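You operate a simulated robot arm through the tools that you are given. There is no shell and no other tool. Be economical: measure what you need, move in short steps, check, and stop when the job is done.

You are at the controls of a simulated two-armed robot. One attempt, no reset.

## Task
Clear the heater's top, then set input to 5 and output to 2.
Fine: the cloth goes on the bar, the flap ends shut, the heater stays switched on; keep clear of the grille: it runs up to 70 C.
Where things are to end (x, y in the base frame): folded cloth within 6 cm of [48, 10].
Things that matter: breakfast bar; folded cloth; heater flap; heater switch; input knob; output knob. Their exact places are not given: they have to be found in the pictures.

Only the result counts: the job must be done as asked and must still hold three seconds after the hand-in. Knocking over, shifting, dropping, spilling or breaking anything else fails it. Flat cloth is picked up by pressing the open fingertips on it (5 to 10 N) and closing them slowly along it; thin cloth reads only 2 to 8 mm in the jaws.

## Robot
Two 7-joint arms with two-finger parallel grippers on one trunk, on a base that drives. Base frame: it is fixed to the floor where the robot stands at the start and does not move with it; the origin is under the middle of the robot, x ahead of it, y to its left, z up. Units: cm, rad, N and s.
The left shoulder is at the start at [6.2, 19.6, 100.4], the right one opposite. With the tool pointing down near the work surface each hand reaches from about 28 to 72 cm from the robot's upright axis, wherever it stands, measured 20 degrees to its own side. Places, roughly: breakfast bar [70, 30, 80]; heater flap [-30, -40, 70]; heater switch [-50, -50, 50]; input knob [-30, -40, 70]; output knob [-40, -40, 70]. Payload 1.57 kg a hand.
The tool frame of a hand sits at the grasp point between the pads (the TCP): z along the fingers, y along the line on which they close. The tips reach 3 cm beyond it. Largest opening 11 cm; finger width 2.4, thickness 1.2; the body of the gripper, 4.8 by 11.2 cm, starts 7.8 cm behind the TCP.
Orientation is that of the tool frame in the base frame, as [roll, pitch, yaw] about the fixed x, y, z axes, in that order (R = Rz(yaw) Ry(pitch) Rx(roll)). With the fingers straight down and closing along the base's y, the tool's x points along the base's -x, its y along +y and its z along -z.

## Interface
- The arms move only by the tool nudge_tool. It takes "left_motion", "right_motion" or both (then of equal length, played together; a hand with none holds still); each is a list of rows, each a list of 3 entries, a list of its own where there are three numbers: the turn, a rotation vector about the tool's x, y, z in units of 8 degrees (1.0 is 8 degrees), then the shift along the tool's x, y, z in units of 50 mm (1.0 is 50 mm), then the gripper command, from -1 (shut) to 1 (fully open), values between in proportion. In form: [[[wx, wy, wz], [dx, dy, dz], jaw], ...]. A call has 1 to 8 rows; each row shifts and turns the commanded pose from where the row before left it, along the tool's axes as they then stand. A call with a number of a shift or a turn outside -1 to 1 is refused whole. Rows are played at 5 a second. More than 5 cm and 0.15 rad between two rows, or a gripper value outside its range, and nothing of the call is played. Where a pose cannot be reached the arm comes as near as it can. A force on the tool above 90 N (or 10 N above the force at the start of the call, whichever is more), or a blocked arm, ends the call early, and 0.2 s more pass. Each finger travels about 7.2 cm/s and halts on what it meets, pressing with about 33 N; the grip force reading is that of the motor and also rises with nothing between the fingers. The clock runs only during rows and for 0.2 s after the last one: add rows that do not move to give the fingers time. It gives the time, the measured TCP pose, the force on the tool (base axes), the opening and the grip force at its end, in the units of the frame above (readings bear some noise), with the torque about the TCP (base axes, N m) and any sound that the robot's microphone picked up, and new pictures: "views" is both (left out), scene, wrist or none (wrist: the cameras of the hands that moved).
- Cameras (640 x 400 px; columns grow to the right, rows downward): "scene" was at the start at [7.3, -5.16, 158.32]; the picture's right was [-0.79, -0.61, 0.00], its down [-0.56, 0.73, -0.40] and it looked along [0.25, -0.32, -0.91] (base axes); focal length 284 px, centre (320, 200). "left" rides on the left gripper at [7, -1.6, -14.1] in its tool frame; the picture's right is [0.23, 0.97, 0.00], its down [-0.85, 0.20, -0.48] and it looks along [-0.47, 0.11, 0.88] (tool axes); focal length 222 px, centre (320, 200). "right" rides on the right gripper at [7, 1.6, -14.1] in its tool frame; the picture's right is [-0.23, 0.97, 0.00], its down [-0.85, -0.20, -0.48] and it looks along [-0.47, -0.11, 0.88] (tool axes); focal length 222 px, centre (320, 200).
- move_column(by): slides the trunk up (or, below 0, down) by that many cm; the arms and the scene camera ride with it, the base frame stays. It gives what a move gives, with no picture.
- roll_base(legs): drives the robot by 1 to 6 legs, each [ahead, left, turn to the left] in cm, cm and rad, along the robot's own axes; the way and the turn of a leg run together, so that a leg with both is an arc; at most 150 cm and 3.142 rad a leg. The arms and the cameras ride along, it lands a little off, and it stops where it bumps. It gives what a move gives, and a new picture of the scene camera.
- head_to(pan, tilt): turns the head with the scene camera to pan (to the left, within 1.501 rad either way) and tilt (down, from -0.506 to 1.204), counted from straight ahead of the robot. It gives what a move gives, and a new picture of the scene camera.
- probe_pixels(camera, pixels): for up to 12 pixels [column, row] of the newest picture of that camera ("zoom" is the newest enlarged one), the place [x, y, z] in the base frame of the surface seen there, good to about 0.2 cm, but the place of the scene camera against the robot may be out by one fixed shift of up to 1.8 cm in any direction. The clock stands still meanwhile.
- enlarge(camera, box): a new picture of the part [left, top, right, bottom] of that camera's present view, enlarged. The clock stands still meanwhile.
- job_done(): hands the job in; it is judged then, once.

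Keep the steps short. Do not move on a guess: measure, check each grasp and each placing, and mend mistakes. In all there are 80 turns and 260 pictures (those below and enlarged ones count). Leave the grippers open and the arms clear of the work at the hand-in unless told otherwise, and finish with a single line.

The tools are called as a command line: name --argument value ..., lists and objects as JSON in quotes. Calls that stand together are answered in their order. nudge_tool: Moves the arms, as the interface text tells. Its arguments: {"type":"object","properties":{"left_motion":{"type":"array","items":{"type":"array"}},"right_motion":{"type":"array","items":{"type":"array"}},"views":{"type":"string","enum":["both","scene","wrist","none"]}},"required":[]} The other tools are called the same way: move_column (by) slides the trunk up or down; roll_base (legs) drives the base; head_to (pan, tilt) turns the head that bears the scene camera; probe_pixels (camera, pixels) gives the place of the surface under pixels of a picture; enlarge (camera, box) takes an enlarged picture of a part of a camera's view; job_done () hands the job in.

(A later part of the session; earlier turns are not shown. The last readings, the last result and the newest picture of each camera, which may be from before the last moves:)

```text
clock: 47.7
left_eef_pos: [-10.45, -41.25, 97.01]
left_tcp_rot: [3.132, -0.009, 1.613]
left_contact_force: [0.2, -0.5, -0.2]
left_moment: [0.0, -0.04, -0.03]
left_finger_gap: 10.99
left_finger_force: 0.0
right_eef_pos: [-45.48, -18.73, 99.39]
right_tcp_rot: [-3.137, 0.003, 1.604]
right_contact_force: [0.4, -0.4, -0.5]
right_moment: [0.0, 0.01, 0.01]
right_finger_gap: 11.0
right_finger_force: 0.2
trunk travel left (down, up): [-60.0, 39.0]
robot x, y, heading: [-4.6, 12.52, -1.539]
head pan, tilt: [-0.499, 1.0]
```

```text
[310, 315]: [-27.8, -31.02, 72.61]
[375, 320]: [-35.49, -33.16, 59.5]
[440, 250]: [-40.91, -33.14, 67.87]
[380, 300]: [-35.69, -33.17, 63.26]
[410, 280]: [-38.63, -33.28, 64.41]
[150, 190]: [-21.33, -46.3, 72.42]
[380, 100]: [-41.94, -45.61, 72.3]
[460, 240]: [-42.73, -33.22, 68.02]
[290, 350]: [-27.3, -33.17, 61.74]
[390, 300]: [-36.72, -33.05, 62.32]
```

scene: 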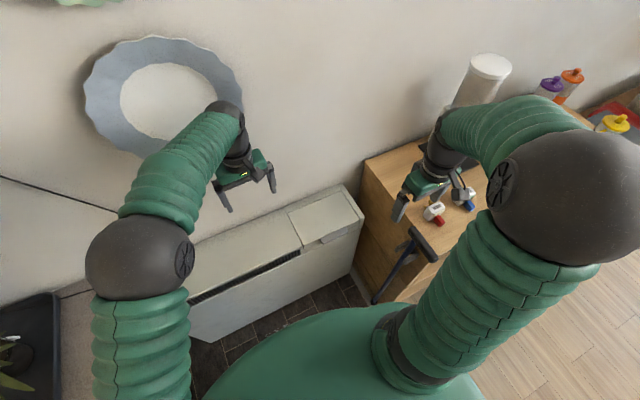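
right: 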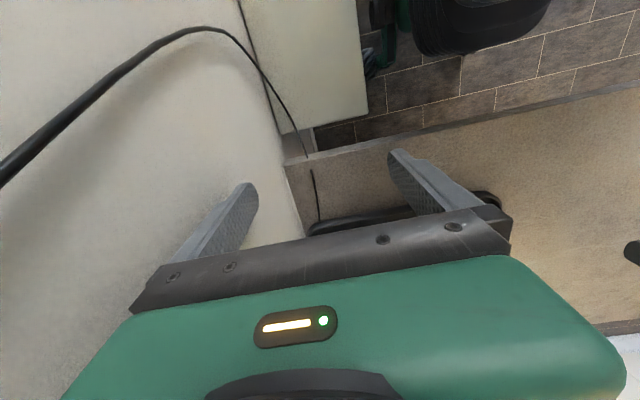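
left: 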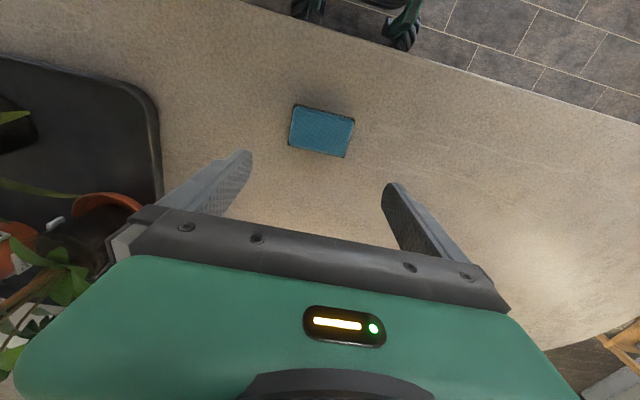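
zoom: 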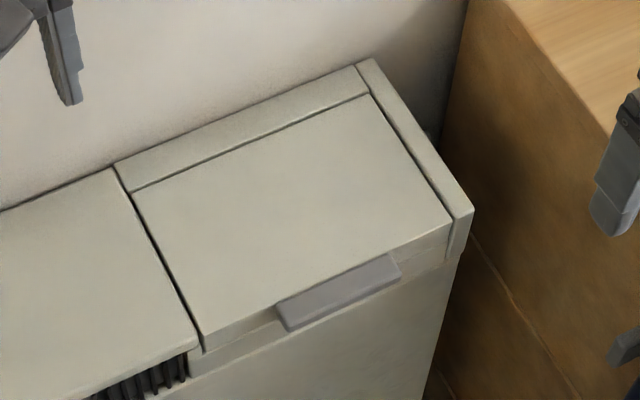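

The flap's lip spans x≈-26…-36 at the front, protruding to y≈-31. Plan: right hand fingers down, pinch the lip by its two ends and swing it up. I move the right hand above it to measure.

nudge_tool --right_motion '[[[0, 0, 0.24], [-0.6, 0.72, 0], 1], [[0, 0, 0], [-0.6, 0.72, 0], 1], [[0, 0, 0], [-0.6, 0.72, 0], 1], [[0, 0, 0], [-0.6, 0.72, 0], 1], [[0, 0, 0], [0, 0, 0.9], 1], [[0, 0, 0], [0, 0, 0.9], 1], [[0, 0, 0], [0, 0, 0], 1]]' --views "both"

enlarge --camera "right" --box '[160, 20, 480, 220]'

```text
clock: 49.3
left_eef_pos: [-10.35, -41.11, 97.15]
left_tcp_rot: [3.133, -0.008, 1.614]
left_contact_force: [0.6, 0.7, -0.3]
left_moment: [-0.01, 0.0, 0.0]
left_finger_gap: 10.99
left_finger_force: 0.1
right_eef_pos: [-30.97, -30.48, 90.38]
right_tcp_rot: [-3.137, 0.007, 1.571]
right_contact_force: [0.3, 0.8, -0.5]
right_moment: [-0.03, -0.01, 0.01]
right_finger_gap: 11.0
right_finger_force: 0.1
trunk travel left (down, up): [-60.0, 39.0]
robot x, y, heading: [-4.88, 12.58, -1.539]
head pan, tilt: [-0.499, 1.0]
```

scene: 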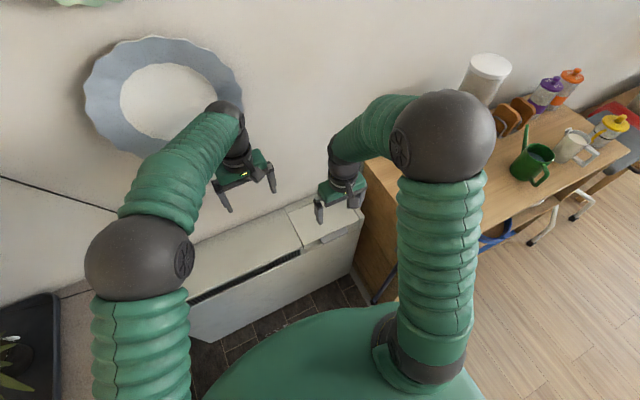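
right: 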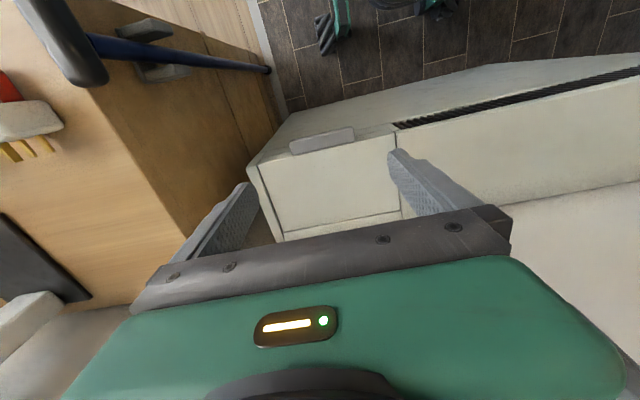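

```text
2.00 times, centred on (320, 120) of right
```

zoom: 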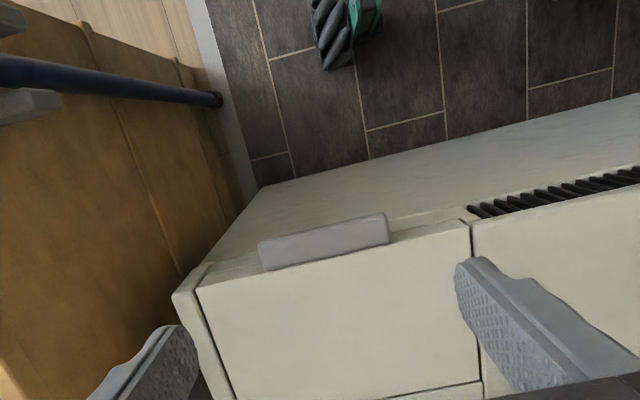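

probe_pixels --camera "zoom" --pixels '[[262, 245], [265, 266], [386, 217], [388, 240], [325, 240], [300, 252], [380, 230], [470, 225], [478, 212], [330, 257], [420, 215]]'

```text
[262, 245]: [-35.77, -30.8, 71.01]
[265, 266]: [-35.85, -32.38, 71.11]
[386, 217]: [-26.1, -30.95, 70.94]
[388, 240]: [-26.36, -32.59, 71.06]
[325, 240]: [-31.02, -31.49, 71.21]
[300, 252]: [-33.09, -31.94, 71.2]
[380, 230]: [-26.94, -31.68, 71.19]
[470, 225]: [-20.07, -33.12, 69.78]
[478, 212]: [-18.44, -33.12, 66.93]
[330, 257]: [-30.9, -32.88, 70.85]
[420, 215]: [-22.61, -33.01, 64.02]
```

Lip: x -35.9…-26.2 (9.7 wide), y -32.8…-30.7, top z 71.1. I lower to z≈75.5 with TCP y≈-31.6 and check the clearances.

nudge_tool --right_motion '[[[0, 0, 0], [-0.22, -0.02, 0.9], 1], [[0, 0, 0], [0, 0, 0.9], 1], [[0, 0, 0], [0, 0, 0.8], 1], [[0, 0, 0], [0, 0, 0.38], 1], [[0, 0, 0], [0, 0, 0], 1], [[0, 0, 0], [0, 0, 0], 1]]' --views "wrist"

enlarge --camera "right" --box '[160, 100, 480, 300]'

```text
clock: 50.7
left_eef_pos: [-10.4, -41.12, 97.09]
left_tcp_rot: [3.134, -0.009, 1.613]
left_contact_force: [-0.7, 0.3, 0.1]
left_moment: [-0.01, -0.01, -0.03]
left_finger_gap: 11.02
left_finger_force: 0.0
right_eef_pos: [-31.2, -31.78, 75.37]
right_tcp_rot: [-3.139, 0.002, 1.571]
right_contact_force: [-0.3, 0.1, 0.2]
right_moment: [0.01, -0.03, 0.03]
right_finger_gap: 11.0
right_finger_force: 0.0
trunk travel left (down, up): [-60.0, 39.0]
robot x, y, heading: [-4.58, 12.07, -1.541]
head pan, tilt: [-0.499, 1.0]
```

right: 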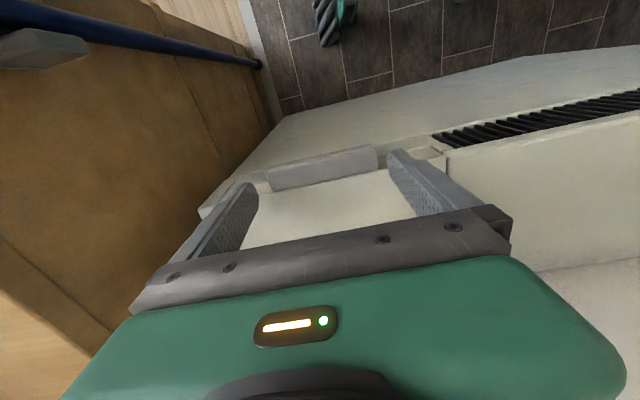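

```text
2.00 times, centred on (320, 200) of right
```

zoom: 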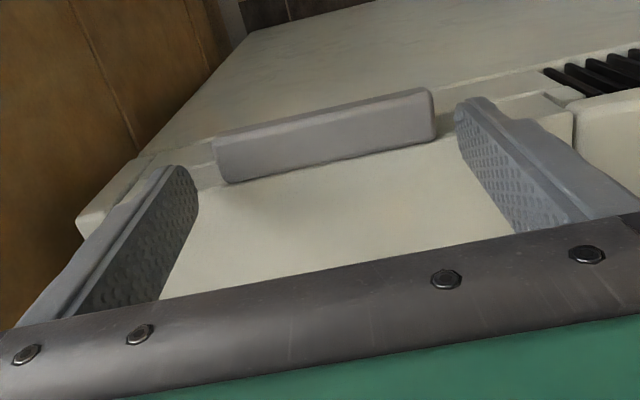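

Fingers straddle the lip. I lower 4 cm and close on its ends.

nudge_tool --right_motion '[[[0, 0, 0], [0.04, 0.02, 0.3], 1], [[0, 0, 0], [0, 0, 0.3], 1], [[0, 0, 0], [0, 0, 0.18], 1], [[0, 0, 0], [0, 0, 0], 1], [[0, 0, 0], [0, 0, 0], 0.7], [[0, 0, 0], [0, 0, 0], 0.4], [[0, 0, 0], [0, 0, 0], 0.4]]' --views "wrist"

```text
clock: 52.3
left_eef_pos: [-10.34, -41.13, 97.1]
left_tcp_rot: [3.134, -0.008, 1.615]
left_contact_force: [-0.1, 0.4, 0.5]
left_moment: [0.02, 0.02, 0.0]
left_finger_gap: 10.99
left_finger_force: 0.1
right_eef_pos: [-31.19, -31.6, 71.36]
right_tcp_rot: [-3.139, 0.001, 1.572]
right_contact_force: [6.0, -2.0, 0.5]
right_moment: [-0.03, -0.36, 0.01]
right_finger_gap: 9.96
right_finger_force: 45.4
trunk travel left (down, up): [-60.0, 39.0]
robot x, y, heading: [-5.13, 12.99, -1.54]
head pan, tilt: [-0.499, 1.0]
```

right: 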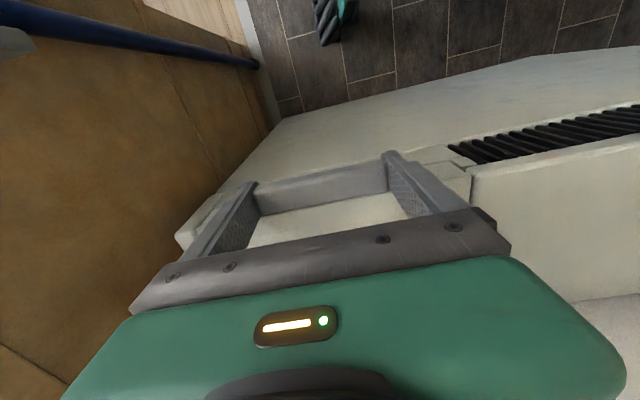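

Gripped (9.96 cm). I swing the lip along its arc to about 40°.

nudge_tool --right_motion '[[[0, 0, 0], [-0.011, 0, -0.25], -0.3], [[0, 0, 0], [-0.033, 0, -0.249], -0.3], [[0, 0, 0], [-0.054, 0, -0.245], -0.3], [[0, 0, 0], [-0.076, 0, -0.24], -0.3], [[0, 0, 0], [-0.096, 0, -0.232], -0.3], [[0, 0, 0], [-0.116, 0, -0.222], -0.3], [[0, 0, 0], [-0.135, 0, -0.212], -0.3], [[0, 0, 0], [-0.153, 0, -0.2], -0.3]]' --views "both"

enlarge --camera "scene" --box '[260, 140, 420, 240]'

```text
clock: 54.1
left_eef_pos: [-10.41, -40.57, 97.53]
left_tcp_rot: [3.133, -0.003, 1.613]
left_contact_force: [0.6, 0.8, -0.1]
left_moment: [-0.03, 0.0, 0.05]
left_finger_gap: 11.0
left_finger_force: 0.1
right_eef_pos: [-31.2, -33.65, 81.09]
right_tcp_rot: [-3.141, -0.011, 1.569]
right_contact_force: [-3.4, 42.3, 15.6]
right_moment: [2.35, -0.47, 1.2]
right_finger_gap: 9.97
right_finger_force: 44.7
trunk travel left (down, up): [-60.0, 39.0]
robot x, y, heading: [-5.27, 12.78, -1.54]
head pan, tilt: [-0.499, 1.0]
```

scene: 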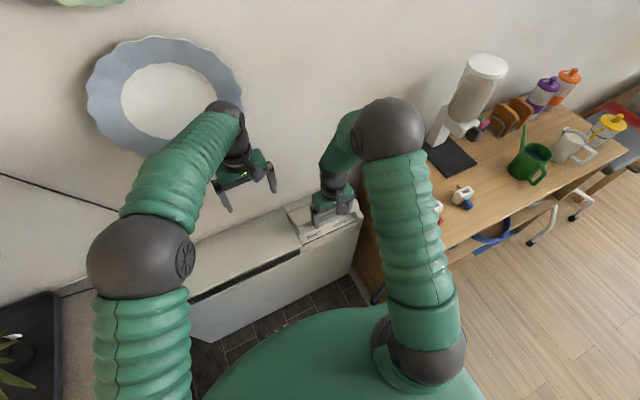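
right: 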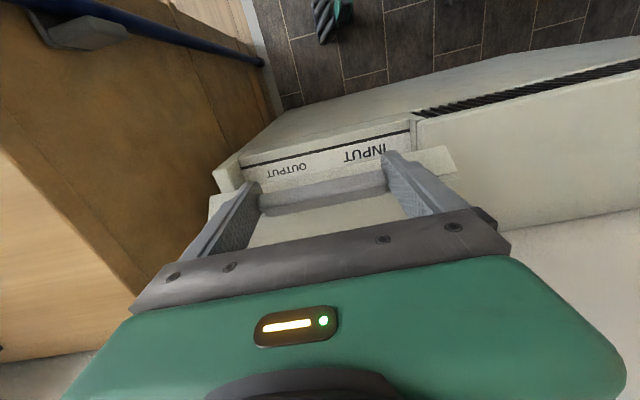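

```text
4.00 times, centred on (340, 190) of scene
```

zoom: 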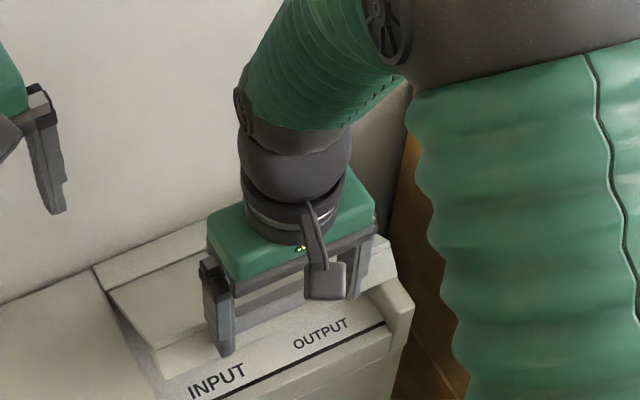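

The flap opens and shows INPUT/OUTPUT, but 42 N builds up: my fingertips reach too far below the lip and touch the plate edge. I swing it back down and regrip with only the tips.

nudge_tool --right_motion '[[[0, 0, 0], [0.153, 0, 0.2], -0.3], [[0, 0, 0], [0.135, 0, 0.212], -0.3], [[0, 0, 0], [0.116, 0, 0.222], -0.3], [[0, 0, 0], [0.096, 0, 0.232], -0.3], [[0, 0, 0], [0.076, 0, 0.24], -0.3], [[0, 0, 0], [0.054, 0, 0.245], -0.3], [[0, 0, 0], [0.033, 0, 0.249], -0.3], [[0, 0, 0], [0.011, 0, 0.23], -0.3]]' --views "wrist"

```text
clock: 55.9
left_eef_pos: [-10.5, -41.03, 97.15]
left_tcp_rot: [3.132, -0.008, 1.615]
left_contact_force: [0.8, -1.4, -0.1]
left_moment: [0.01, -0.02, -0.01]
left_finger_gap: 10.98
left_finger_force: 0.0
right_eef_pos: [-31.15, -31.61, 71.72]
right_tcp_rot: [-3.139, 0.008, 1.568]
right_contact_force: [-6.0, 11.6, 7.4]
right_moment: [-0.99, -0.45, -0.01]
right_finger_gap: 9.98
right_finger_force: 45.3
trunk travel left (down, up): [-60.0, 39.0]
robot x, y, heading: [-5.24, 12.47, -1.541]
head pan, tilt: [-0.499, 1.0]
```

right: 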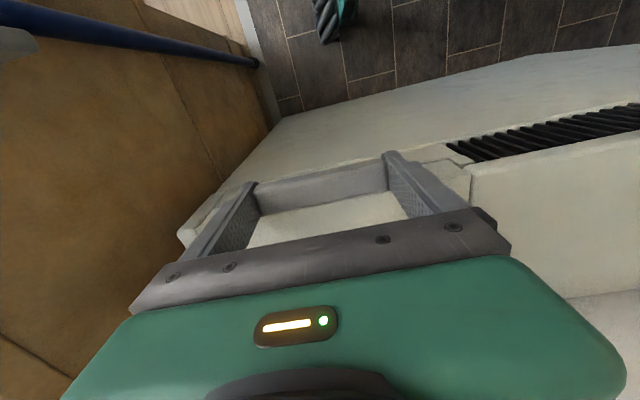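

Shut again. I open, rise 1.3 cm, shift 0.3 cm outward, and pinch with the tips only.

nudge_tool --right_motion '[[[0, 0, 0], [0, 0, 0], 1], [[0, 0, 0], [0, 0, 0], 1], [[0, 0, 0], [0.06, 0, -0.27], 1], [[0, 0, 0], [0, 0, 0], 1], [[0, 0, 0], [0, 0, 0], 0.6], [[0, 0, 0], [0, 0, 0], 0.0], [[0, 0, 0], [0, 0, 0], -0.3]]' --views "wrist"

```text
clock: 57.5
left_eef_pos: [-10.62, -41.08, 97.13]
left_tcp_rot: [3.131, -0.009, 1.612]
left_contact_force: [-0.5, 0.2, 0.4]
left_moment: [-0.04, 0.0, 0.01]
left_finger_gap: 11.01
left_finger_force: 0.1
right_eef_pos: [-31.14, -31.52, 73.12]
right_tcp_rot: [-3.138, 0.004, 1.57]
right_contact_force: [-10.3, -3.4, 2.0]
right_moment: [-0.31, 0.62, -0.06]
right_finger_gap: 9.96
right_finger_force: 45.2
trunk travel left (down, up): [-60.0, 39.0]
robot x, y, heading: [-4.49, 12.63, -1.538]
head pan, tilt: [-0.499, 1.0]
```

right: 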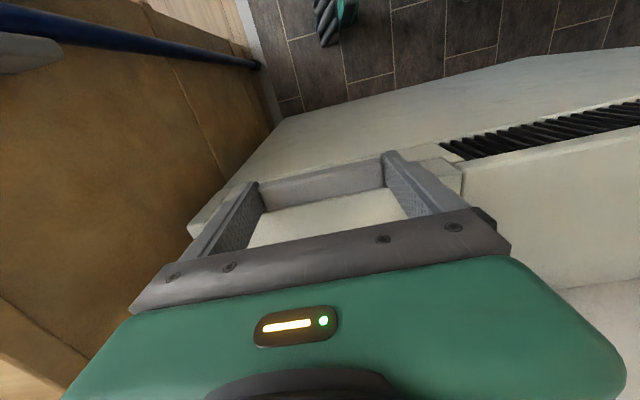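

Pinched with the tips. I repeat the arc to 40°.

nudge_tool --right_motion '[[[0, 0, 0], [-0.011, 0, -0.25], -0.3], [[0, 0, 0], [-0.033, 0, -0.249], -0.3], [[0, 0, 0], [-0.054, 0, -0.245], -0.3], [[0, 0, 0], [-0.076, 0, -0.24], -0.3], [[0, 0, 0], [-0.096, 0, -0.232], -0.3], [[0, 0, 0], [-0.116, 0, -0.222], -0.3], [[0, 0, 0], [-0.135, 0, -0.212], -0.3], [[0, 0, 0], [-0.153, 0, -0.2], -0.3]]' --views "wrist"

```text
clock: 59.3
left_eef_pos: [-10.4, -41.13, 97.11]
left_tcp_rot: [3.131, -0.008, 1.613]
left_contact_force: [-1.2, 0.1, -0.7]
left_moment: [-0.03, -0.03, 0.0]
left_finger_gap: 10.97
left_finger_force: 0.1
right_eef_pos: [-31.06, -34.37, 82.33]
right_tcp_rot: [-3.137, 0.001, 1.568]
right_contact_force: [-4.4, 7.4, -5.4]
right_moment: [1.6, -0.09, 0.04]
right_finger_gap: 10.01
right_finger_force: 45.3
trunk travel left (down, up): [-60.0, 39.0]
robot x, y, heading: [-4.61, 12.64, -1.541]
head pan, tilt: [-0.499, 1.0]
```

right: 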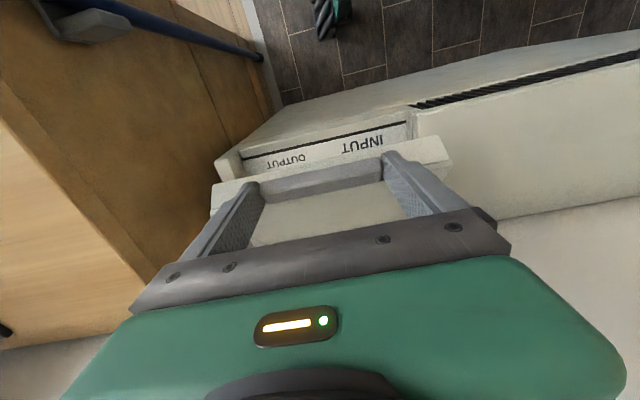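

Low forces now. I continue the arc from 40° to 80°.

nudge_tool --right_motion '[[[0, 0, 0], [-0.17, 0, -0.185], -0.3], [[0, 0, 0], [-0.185, 0, -0.17], -0.3], [[0, 0, 0], [-0.2, 0, -0.153], -0.3], [[0, 0, 0], [-0.212, 0, -0.135], -0.3], [[0, 0, 0], [-0.223, 0, -0.116], -0.3], [[0, 0, 0], [-0.232, 0, -0.096], -0.3], [[0, 0, 0], [-0.24, 0, -0.076], -0.3], [[0, 0, 0], [-0.245, 0, -0.054], -0.3]]' --views "both"

enlarge --camera "scene" --box '[260, 140, 420, 240]'

```text
clock: 61.1
left_eef_pos: [-10.38, -41.0, 97.21]
left_tcp_rot: [3.132, -0.006, 1.615]
left_contact_force: [-0.4, 0.2, -0.2]
left_moment: [0.02, 0.0, 0.0]
left_finger_gap: 11.01
left_finger_force: 0.1
right_eef_pos: [-31.18, -42.97, 87.45]
right_tcp_rot: [-3.139, 0.007, 1.57]
right_contact_force: [-1.1, 12.5, 14.4]
right_moment: [1.56, -0.33, 0.22]
right_finger_gap: 9.97
right_finger_force: 44.8
trunk travel left (down, up): [-60.0, 39.0]
robot x, y, heading: [-4.7, 12.69, -1.539]
head pan, tilt: [-0.499, 1.0]
```

scene: 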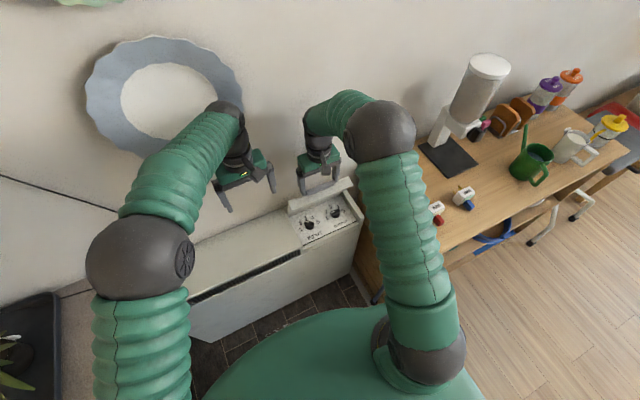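
right: 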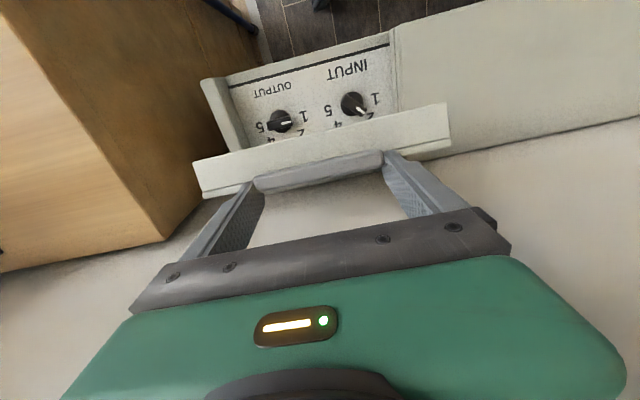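

```text
4.00 times, centred on (340, 190) of scene
```

zoom: 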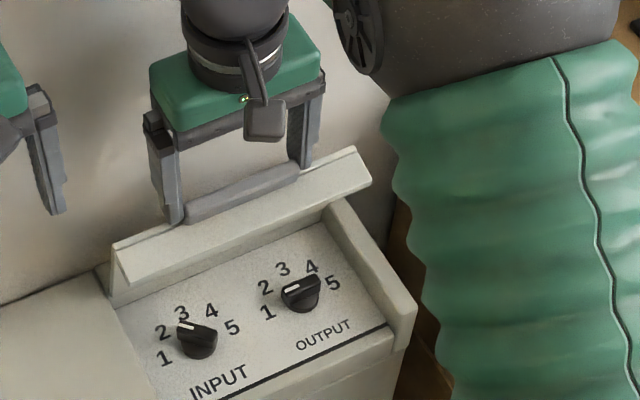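

The knobs are visible. Before pushing the flap past vertical, I measure the wall, the knobs and the flap.

probe_pixels --camera "zoom" --pixels '[[80, 240], [180, 322], [197, 345], [290, 290], [302, 297], [240, 255], [250, 230], [310, 175], [200, 300], [320, 385], [60, 100], [160, 357]]'

enlarge --camera "right" --box '[200, 40, 460, 200]'

probe_pixels --camera "zoom" --pixels '[[370, 155], [400, 175], [195, 200], [220, 200], [170, 205], [360, 205], [330, 250], [430, 145], [100, 150], [330, 290], [155, 190], [480, 60]]'

```text
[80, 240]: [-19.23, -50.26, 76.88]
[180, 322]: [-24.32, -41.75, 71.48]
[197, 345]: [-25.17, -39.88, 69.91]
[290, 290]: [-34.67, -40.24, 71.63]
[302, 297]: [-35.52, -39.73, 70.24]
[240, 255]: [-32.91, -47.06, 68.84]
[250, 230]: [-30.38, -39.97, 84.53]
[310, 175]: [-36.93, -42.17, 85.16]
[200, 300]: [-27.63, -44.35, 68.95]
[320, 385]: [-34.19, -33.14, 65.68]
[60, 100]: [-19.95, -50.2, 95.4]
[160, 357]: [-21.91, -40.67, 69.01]
```

```text
2.46 times, centred on (330, 120) of right
```

zoom: 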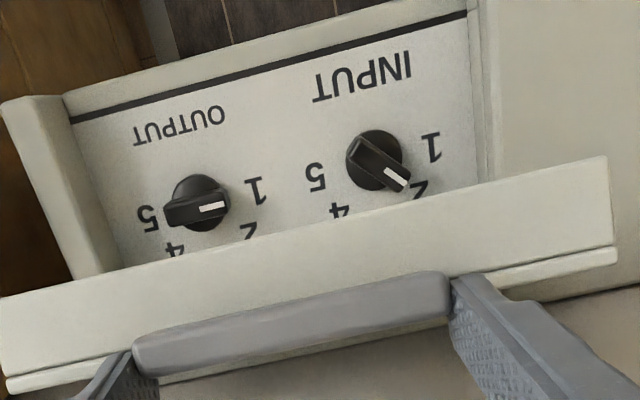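

```text
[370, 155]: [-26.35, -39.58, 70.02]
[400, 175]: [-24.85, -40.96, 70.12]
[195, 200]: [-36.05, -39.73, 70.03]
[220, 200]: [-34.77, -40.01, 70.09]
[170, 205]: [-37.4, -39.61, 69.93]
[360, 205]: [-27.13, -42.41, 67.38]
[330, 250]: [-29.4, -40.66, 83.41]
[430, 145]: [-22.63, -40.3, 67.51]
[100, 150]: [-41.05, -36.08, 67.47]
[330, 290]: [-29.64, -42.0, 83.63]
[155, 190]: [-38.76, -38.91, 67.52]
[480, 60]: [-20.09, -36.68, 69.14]
```

Panel z≈67.4; input knob centre ≈(-26.2,-39.8), pointing near 2; output ≈(-36,-39.7), between 1 and 2. The wall is at y≈-50.2. I swing to about 90° carefully.

nudge_tool --right_motion '[[[0, 0, 0], [-0.249, 0, -0.033], -0.3], [[0, 0, 0], [-0.25, 0, -0.011], -0.3], [[0, 0, 0], [-0.1, 0, 0.011], -0.3], [[0, 0, 0], [0, 0, 0], -0.3]]' --views "wrist"

```text
clock: 62.1
left_eef_pos: [-10.47, -40.52, 97.36]
left_tcp_rot: [3.133, 0.0, 1.612]
left_contact_force: [-0.4, 0.6, -0.5]
left_moment: [-0.01, -0.01, -0.01]
left_finger_gap: 11.01
left_finger_force: 0.1
right_eef_pos: [-31.12, -45.61, 87.8]
right_tcp_rot: [-3.137, 0.008, 1.57]
right_contact_force: [-1.0, 33.2, 4.4]
right_moment: [-5.73, 1.21, 0.13]
right_finger_gap: 9.95
right_finger_force: 44.9
trunk travel left (down, up): [-60.0, 39.0]
robot x, y, heading: [-4.68, 12.92, -1.537]
head pan, tilt: [-0.499, 1.0]
```

right: 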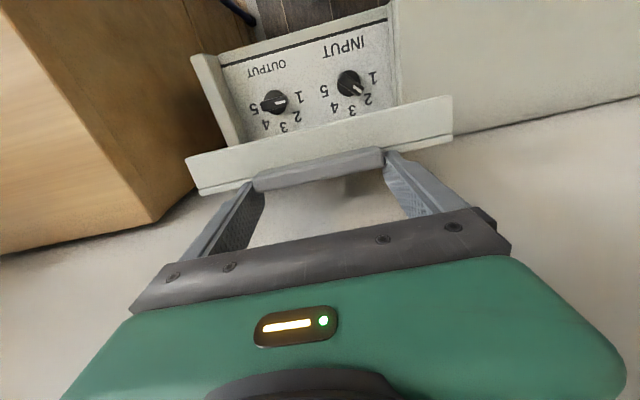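

The wrist brushes the wall (33 N acting 17 cm above the TCP). I back off 1 cm, then open the fingers a little to see whether the flap stays.

nudge_tool --right_motion '[[[0, 0, 0], [0.2, 0, -0.01], -0.3], [[0, 0, 0], [0, 0, 0], 0.9], [[0, 0, 0], [0, 0, 0], 1], [[0, 0, 0], [0, 0, 0], 1]]' --views "both"

enlarge --camera "right" --box '[180, 40, 440, 200]'

```text
clock: 63.1
left_eef_pos: [-10.35, -41.16, 97.08]
left_tcp_rot: [3.134, -0.008, 1.615]
left_contact_force: [0.8, 0.4, -0.1]
left_moment: [0.02, 0.02, 0.03]
left_finger_gap: 11.03
left_finger_force: 0.1
right_eef_pos: [-31.09, -45.02, 87.43]
right_tcp_rot: [-3.139, 0.005, 1.57]
right_contact_force: [-2.1, 0.4, 2.4]
right_moment: [0.01, -0.07, 0.01]
right_finger_gap: 10.79
right_finger_force: 0.1
trunk travel left (down, up): [-60.0, 39.0]
robot x, y, heading: [-4.68, 12.56, -1.537]
head pan, tilt: [-0.499, 1.0]
```

scene: 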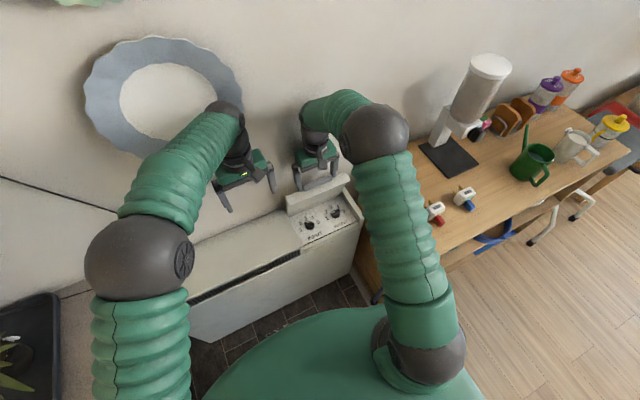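
right: 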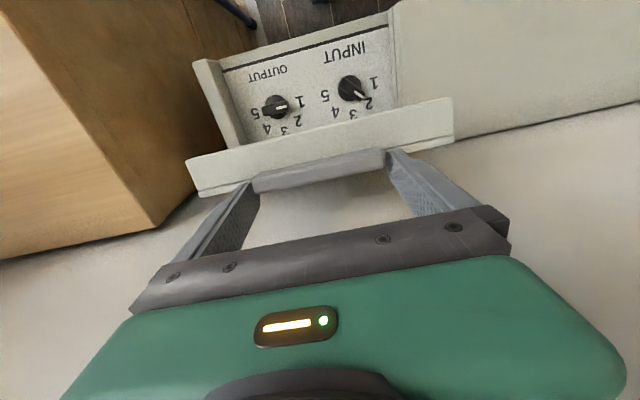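

```text
2.46 times, centred on (310, 120) of right
```

zoom: 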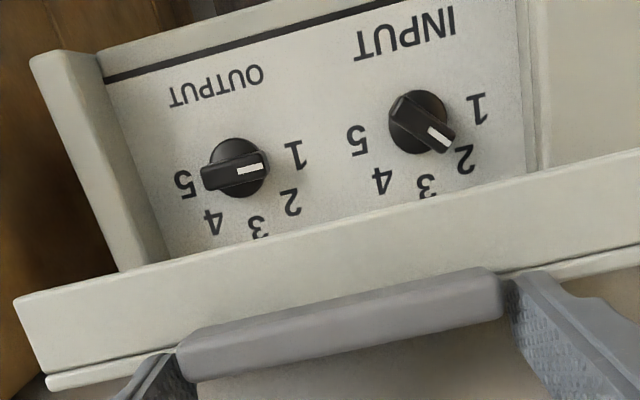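

The flap stays for now. I measure the numbers, marks and knob centres in this enlarged view.

probe_pixels --camera "zoom" --pixels '[[295, 155], [290, 202], [258, 226], [213, 221], [185, 184], [477, 108], [464, 158], [426, 184], [381, 181], [356, 141]]'

probe_pixels --camera "zoom" --pixels '[[240, 170], [252, 169], [210, 177], [264, 166], [420, 120], [438, 138], [402, 104], [448, 148], [238, 142], [415, 95]]'

```text
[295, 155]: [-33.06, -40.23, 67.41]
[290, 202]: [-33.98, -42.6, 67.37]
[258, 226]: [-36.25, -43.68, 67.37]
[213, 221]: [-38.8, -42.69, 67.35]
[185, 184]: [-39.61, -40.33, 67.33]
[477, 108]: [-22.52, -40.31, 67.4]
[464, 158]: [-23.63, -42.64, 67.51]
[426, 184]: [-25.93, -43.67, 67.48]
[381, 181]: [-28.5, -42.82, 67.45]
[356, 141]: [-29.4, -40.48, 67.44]
```

```text
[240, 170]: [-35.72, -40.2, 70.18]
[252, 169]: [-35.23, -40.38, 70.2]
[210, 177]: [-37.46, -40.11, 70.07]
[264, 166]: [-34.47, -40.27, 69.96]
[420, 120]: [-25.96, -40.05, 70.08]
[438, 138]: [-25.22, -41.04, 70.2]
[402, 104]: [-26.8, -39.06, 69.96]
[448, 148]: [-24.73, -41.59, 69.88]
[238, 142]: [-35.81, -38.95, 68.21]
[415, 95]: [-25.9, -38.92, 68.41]
```

Both read clearly: numbers 1→5 lie at 0°,45°,90°,135°,180° from +x towards −y. Output is at 1, input at 2. Turning up is clockwise from above. I now raise the right hand off the lip and tilt it so it can push the flap further back.

nudge_tool --right_motion '[[[0, 0, 0], [0, 0, -0.3], 1], [[0, 0, 0], [0, 0, -0.6], 1], [[0, 0, 0], [0.5, 0, -0.5], 1], [[0, 0, 0], [0.95, 0, 0], 0], [[0, -1, 0], [0.5, 0, 0], -1], [[0, -1, 0], [0, 0, 0], -1], [[0, -1, 0], [0, 0, 0], -1], [[0, -0.8, 0], [0, 0, 0], -1]]' --views "both"

enlarge --camera "scene" --box '[240, 130, 420, 250]'

```text
clock: 64.9
left_eef_pos: [-10.49, -41.11, 97.17]
left_tcp_rot: [3.13, -0.007, 1.613]
left_contact_force: [0.2, -0.7, 0.0]
left_moment: [0.0, 0.0, -0.03]
left_finger_gap: 10.99
left_finger_force: 0.1
right_eef_pos: [-31.3, -35.39, 94.63]
right_tcp_rot: [-3.135, 0.538, 1.573]
right_contact_force: [0.4, 0.1, 0.4]
right_moment: [0.0, -0.05, 0.03]
right_finger_gap: 0.02
right_finger_force: 21.5
trunk travel left (down, up): [-60.0, 39.0]
robot x, y, heading: [-4.76, 12.31, -1.538]
head pan, tilt: [-0.499, 1.0]
```

scene: 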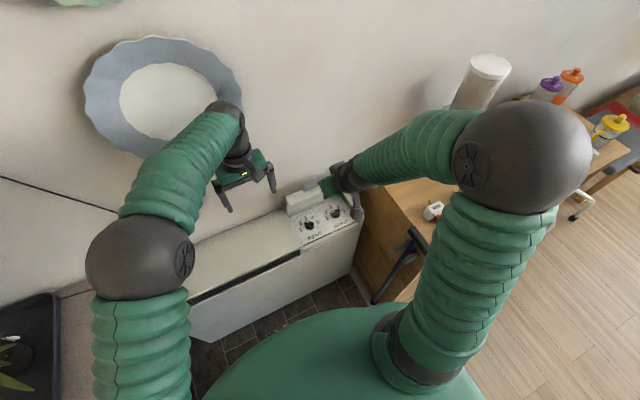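
right: 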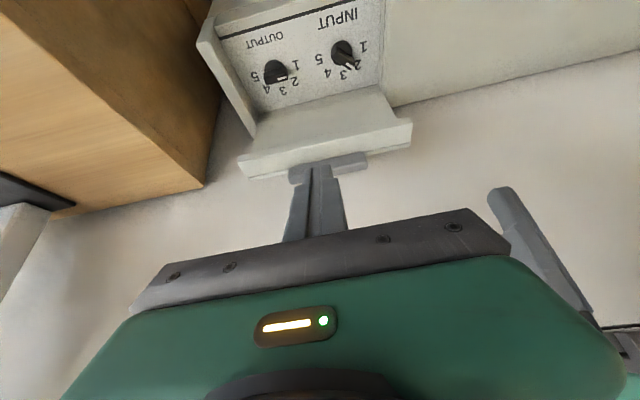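

```text
3.33 times, centred on (330, 190) of scene
```

zoom: 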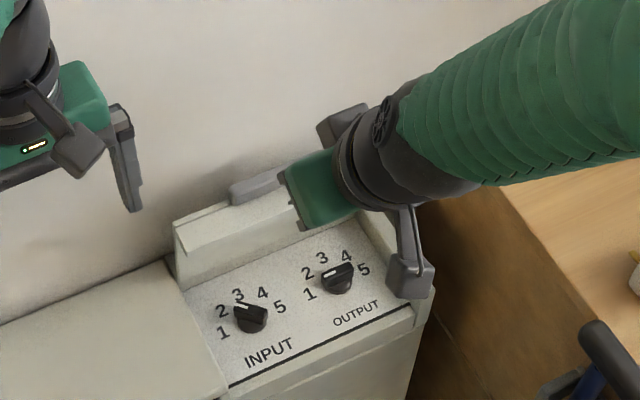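

The flap stays open on its own. I measure its present lean and the clearance.

probe_pixels --camera "zoom" --pixels '[[190, 262], [250, 245], [182, 240], [220, 225], [176, 224], [250, 195], [270, 250], [280, 210]]'

probe_pixels --camera "right" --pixels '[[340, 110], [330, 145], [400, 120], [380, 140], [355, 160], [245, 165], [330, 100], [275, 72]]'

```text
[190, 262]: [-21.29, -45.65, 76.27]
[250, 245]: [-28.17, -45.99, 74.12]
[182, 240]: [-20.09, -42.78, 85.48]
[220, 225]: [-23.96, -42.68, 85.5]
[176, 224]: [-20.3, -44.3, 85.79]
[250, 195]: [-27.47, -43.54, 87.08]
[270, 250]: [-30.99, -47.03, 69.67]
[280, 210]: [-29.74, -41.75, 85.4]
```

```text
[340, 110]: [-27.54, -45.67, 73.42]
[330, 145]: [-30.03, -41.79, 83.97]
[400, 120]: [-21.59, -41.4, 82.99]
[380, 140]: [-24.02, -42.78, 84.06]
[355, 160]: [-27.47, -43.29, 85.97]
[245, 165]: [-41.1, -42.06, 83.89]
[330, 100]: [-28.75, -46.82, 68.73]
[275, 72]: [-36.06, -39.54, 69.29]
```

The flap stands at ~85° with a rim reaching y≈-41.4 at z≈83. I bring the closed tips in front of the rim and push gently toward the wall.

nudge_tool --right_motion '[[[0, 0, 0], [0.12, 0, 0.72], -1], [[0, 0, 0], [0.12, 0, 0.72], -1], [[0, 0, 0], [0.11, 0, 0.68], -1], [[0, 0, 0], [-0.172, 0, 0.102], -1], [[0, 0, 0], [-0.172, 0, 0.102], -1], [[0, 0, 0], [-0.172, 0, 0.102], -1], [[0, 0, 0], [-0.172, 0, 0.102], -1]]' --views "both"

```text
clock: 66.1
left_eef_pos: [-9.84, -40.18, 97.71]
left_tcp_rot: [3.138, 0.0, 1.612]
left_contact_force: [-0.5, -0.4, 0.6]
left_moment: [-0.03, 0.05, -0.02]
left_finger_gap: 10.98
left_finger_force: 0.0
right_eef_pos: [-31.04, -41.17, 86.39]
right_tcp_rot: [-3.117, 0.579, 1.578]
right_contact_force: [3.8, 20.0, 58.5]
right_moment: [-1.14, -0.19, 0.06]
right_finger_gap: 0.0
right_finger_force: 21.5
trunk travel left (down, up): [-60.0, 39.0]
robot x, y, heading: [-4.79, 12.69, -1.541]
head pan, tilt: [-0.499, 1.0]
stopped in row 5 (right hand): the force on the tool passed its limit at 94 N (the readings are from after the stop); the commanded pose is now the measured one
```

scene: 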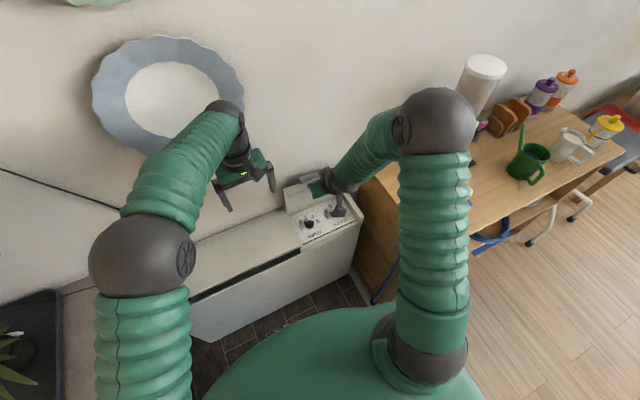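
right: 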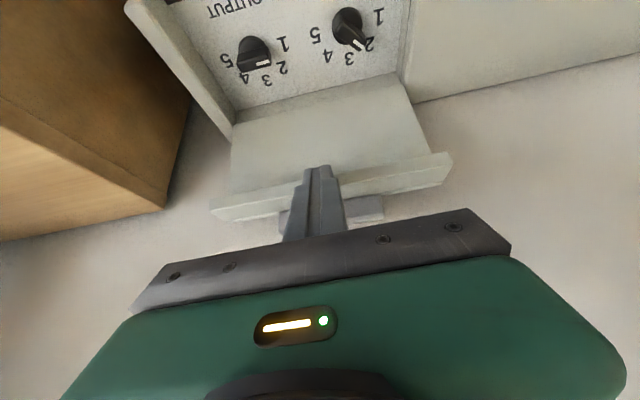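

The tips landed on top of the rim instead of in front. I back off forward, go 4 cm lower, then push.

nudge_tool --right_motion '[[[0, 0, 0], [0.31, 0, -0.44], -1], [[0, 0, 0], [0.22, 0, 0.33], -1], [[0, 0, 0], [0.22, 0, 0.33], -1], [[0, 0, 0], [-0.167, 0, 0.11], -1], [[0, 0, 0], [-0.167, 0, 0.11], -1], [[0, 0, 0], [-0.167, 0, 0.11], -1], [[0, 0, 0], [0, 0, 0], -1]]' --views "both"

```text
clock: 67.7
left_eef_pos: [-10.38, -41.19, 97.2]
left_tcp_rot: [3.133, -0.008, 1.613]
left_contact_force: [0.0, 0.4, -0.3]
left_moment: [-0.03, -0.02, 0.01]
left_finger_gap: 11.0
left_finger_force: 0.1
right_eef_pos: [-31.45, -41.98, 82.26]
right_tcp_rot: [-3.129, 0.557, 1.572]
right_contact_force: [0.4, -0.1, -0.3]
right_moment: [0.01, 0.04, -0.03]
right_finger_gap: 0.01
right_finger_force: 21.1
trunk travel left (down, up): [-60.0, 39.0]
robot x, y, heading: [-5.08, 12.53, -1.539]
head pan, tilt: [-0.499, 1.0]
```

scene: 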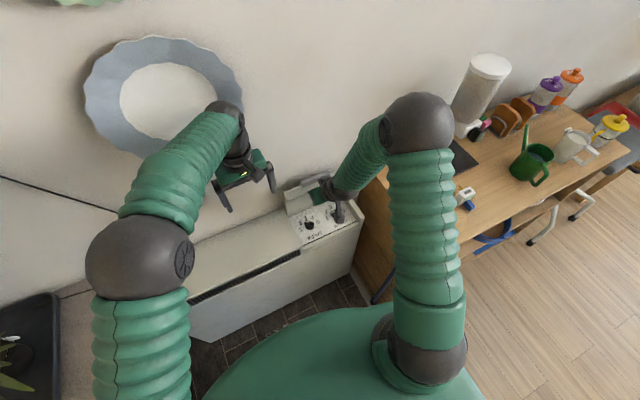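
right: 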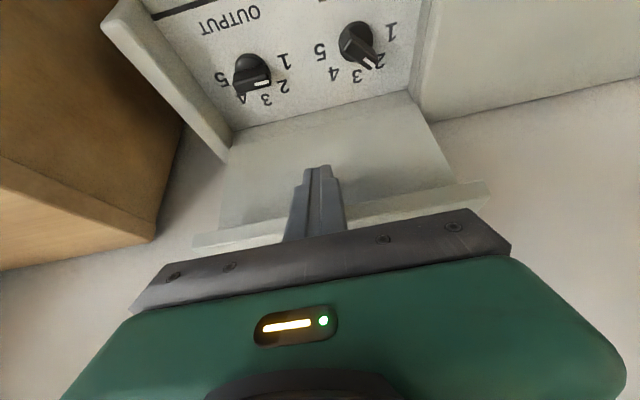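

No contact force now. I check where the rim is.

probe_pixels --camera "right" --pixels '[[240, 240], [400, 205], [470, 190], [420, 150], [260, 170], [380, 210], [400, 215]]'

enlarge --camera "scene" --box '[240, 140, 400, 240]'

```text
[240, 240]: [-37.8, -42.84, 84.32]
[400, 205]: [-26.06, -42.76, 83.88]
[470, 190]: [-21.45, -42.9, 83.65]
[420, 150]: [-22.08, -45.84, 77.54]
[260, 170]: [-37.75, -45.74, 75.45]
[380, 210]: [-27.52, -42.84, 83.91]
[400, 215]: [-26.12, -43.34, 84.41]
```

```text
4.00 times, centred on (320, 190) of scene
```

zoom: 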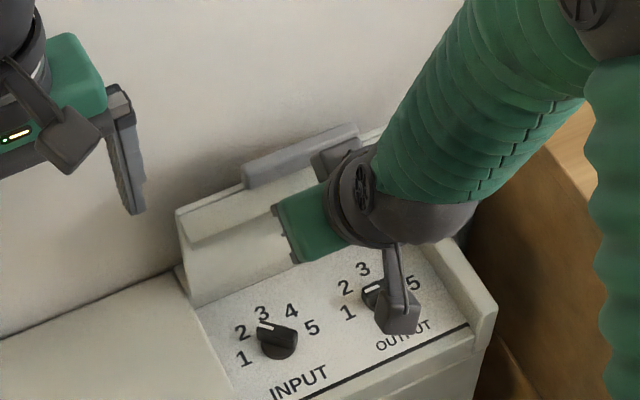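

The rim moved from -41.4 to -42.8. I push about 3 cm more.

nudge_tool --right_motion '[[[0, 0, 0], [-0.12, 0, 0.08], -1], [[0, 0, 0], [-0.12, 0, 0.08], -1], [[0, 0, 0], [-0.12, 0, 0.08], -1], [[0, 0, 0], [-0.12, 0, 0.08], -1], [[0, 0, 0], [0, 0, 0], -1]]' --views "wrist"

probe_pixels --camera "right" --pixels '[[400, 205], [420, 150], [380, 210], [440, 200], [420, 215]]'

```text
clock: 68.9
left_eef_pos: [-10.6, -40.25, 97.63]
left_tcp_rot: [3.133, 0.0, 1.613]
left_contact_force: [-0.5, 0.2, -0.6]
left_moment: [0.0, -0.02, -0.01]
left_finger_gap: 11.0
left_finger_force: 0.2
right_eef_pos: [-31.33, -43.26, 82.04]
right_tcp_rot: [-3.135, 0.545, 1.568]
right_contact_force: [-3.4, 61.7, 4.9]
right_moment: [-0.82, 0.07, 0.04]
right_finger_gap: 0.0
right_finger_force: 21.5
trunk travel left (down, up): [-60.0, 39.0]
robot x, y, heading: [-4.87, 13.08, -1.544]
head pan, tilt: [-0.499, 1.0]
```

right: 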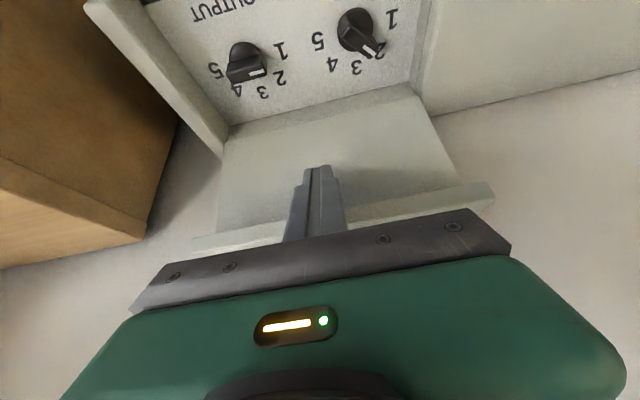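

```text
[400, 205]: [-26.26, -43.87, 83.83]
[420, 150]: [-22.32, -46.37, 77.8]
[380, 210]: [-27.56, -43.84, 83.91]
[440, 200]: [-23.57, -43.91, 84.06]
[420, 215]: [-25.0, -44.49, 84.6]
```

The flap reached its stop (62 N), rim at y≈-43.9, leaning past vertical. I'll turn the knobs by pushing the pointer bars with closed fingertips. I back off and bring the right hand upright in front of the flap.

nudge_tool --right_motion '[[[0, 0, 0], [0.4, 0, -0.25], -1], [[0, 0, 0], [0.5, 0, -0.4], -1], [[0, 1, 0], [0.1, 0, -0.3], -1], [[0, 1, 0], [0, 0, 0], -1], [[0, 1, 0], [0, -0.25, 0], -1], [[0, 0.9, 0], [0, -0.25, 0], -1], [[0, 0, 0], [0, 0, 0], -1]]' --views "both"

enlarge --camera "right" --box '[180, 0, 500, 200]'

```text
clock: 70.5
left_eef_pos: [-10.34, -41.1, 97.04]
left_tcp_rot: [3.132, -0.007, 1.614]
left_contact_force: [0.4, 0.0, -0.3]
left_moment: [0.02, -0.01, -0.01]
left_finger_gap: 10.98
left_finger_force: 0.0
right_eef_pos: [-33.98, -38.0, 83.81]
right_tcp_rot: [-3.13, 0.01, 1.564]
right_contact_force: [-0.1, 1.1, 0.4]
right_moment: [-0.03, -0.02, -0.01]
right_finger_gap: 0.0
right_finger_force: 20.9
trunk travel left (down, up): [-60.0, 39.0]
robot x, y, heading: [-5.18, 12.81, -1.54]
head pan, tilt: [-0.499, 1.0]
```

scene: 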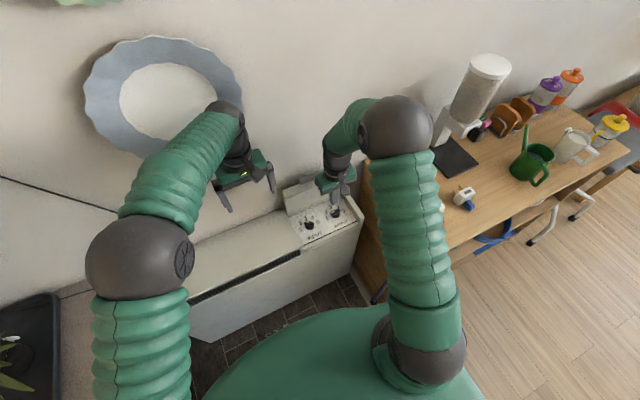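
right: 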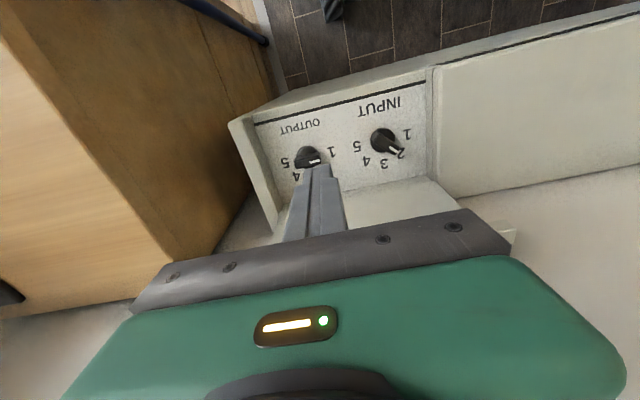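

```text
2.00 times, centred on (340, 100) of right
```

zoom: 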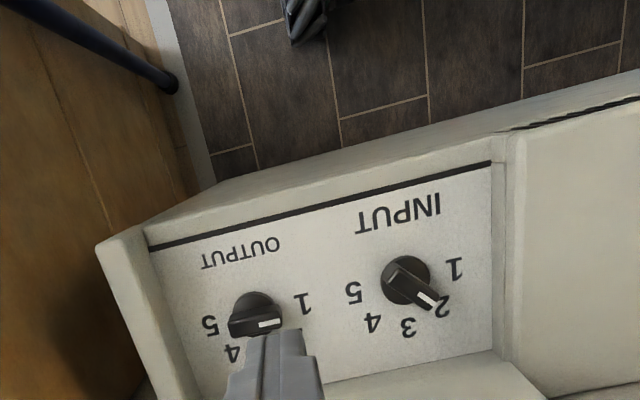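

enlarge --camera "right" --box '[280, 130, 360, 180]'

probe_pixels --camera "zoom" --pixels '[[140, 195], [190, 195], [240, 195], [300, 190], [320, 225], [290, 260], [240, 270], [160, 265], [235, 215], [235, 230], [235, 245], [140, 270]]'

```text
8.00 times, centred on (320, 155) of right
```

zoom: 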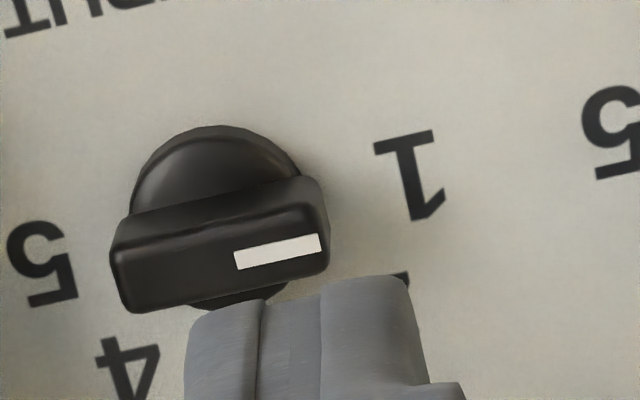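

```text
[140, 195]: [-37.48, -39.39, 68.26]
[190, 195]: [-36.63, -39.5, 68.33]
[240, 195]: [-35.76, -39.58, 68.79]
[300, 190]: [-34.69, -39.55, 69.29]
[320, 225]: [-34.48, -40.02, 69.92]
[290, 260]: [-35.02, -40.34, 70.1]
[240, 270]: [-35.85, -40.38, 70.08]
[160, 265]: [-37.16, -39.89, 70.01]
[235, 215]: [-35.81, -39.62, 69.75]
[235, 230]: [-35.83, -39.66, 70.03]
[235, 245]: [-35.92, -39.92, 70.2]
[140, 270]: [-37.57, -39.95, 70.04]
```

Bar of output: +y face y≈-39.6, x -37.6…-34.3, z 68.3–70.1. I lower the closed tips in front of its +x end (TCP y -37.6, z 71.7).

nudge_tool --right_motion '[[[0, 0, 0], [0.08, 0.02, 0.8], -1], [[0, 0, 0], [0, 0, 0.8], -1], [[0, 0, 0], [0, 0, 0.6], -1], [[0, 0, 0], [0, 0, 0.22], -1], [[0, 0, 0], [0, 0, 0], -1], [[0, 0, 0], [0, 0, 0], -1]]' --views "wrist"

enlarge --camera "right" --box '[240, 100, 400, 200]'

```text
clock: 71.9
left_eef_pos: [-10.47, -41.21, 97.03]
left_tcp_rot: [3.134, -0.01, 1.613]
left_contact_force: [-0.1, -0.4, 0.2]
left_moment: [0.01, 0.0, -0.04]
left_finger_gap: 11.0
left_finger_force: 0.1
right_eef_pos: [-34.09, -37.78, 71.4]
right_tcp_rot: [-3.132, 0.015, 1.563]
right_contact_force: [-0.3, -1.0, -0.3]
right_moment: [0.0, -0.01, -0.01]
right_finger_gap: 0.0
right_finger_force: 20.9
trunk travel left (down, up): [-60.0, 39.0]
robot x, y, heading: [-5.04, 12.87, -1.545]
head pan, tilt: [-0.499, 1.0]
```

right: 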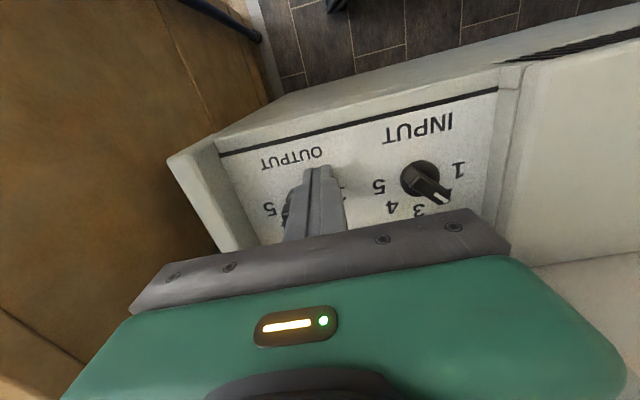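

```text
4.00 times, centred on (320, 150) of right
```

zoom: 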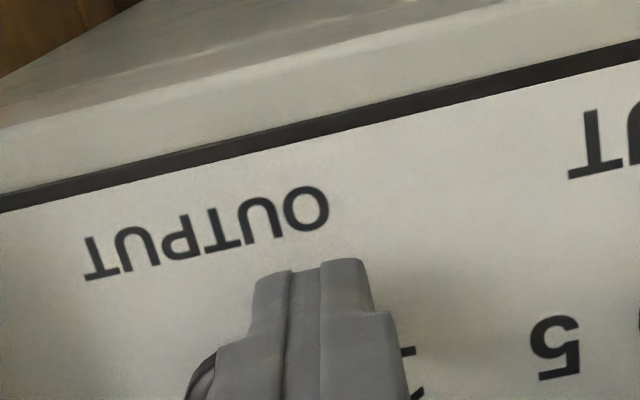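

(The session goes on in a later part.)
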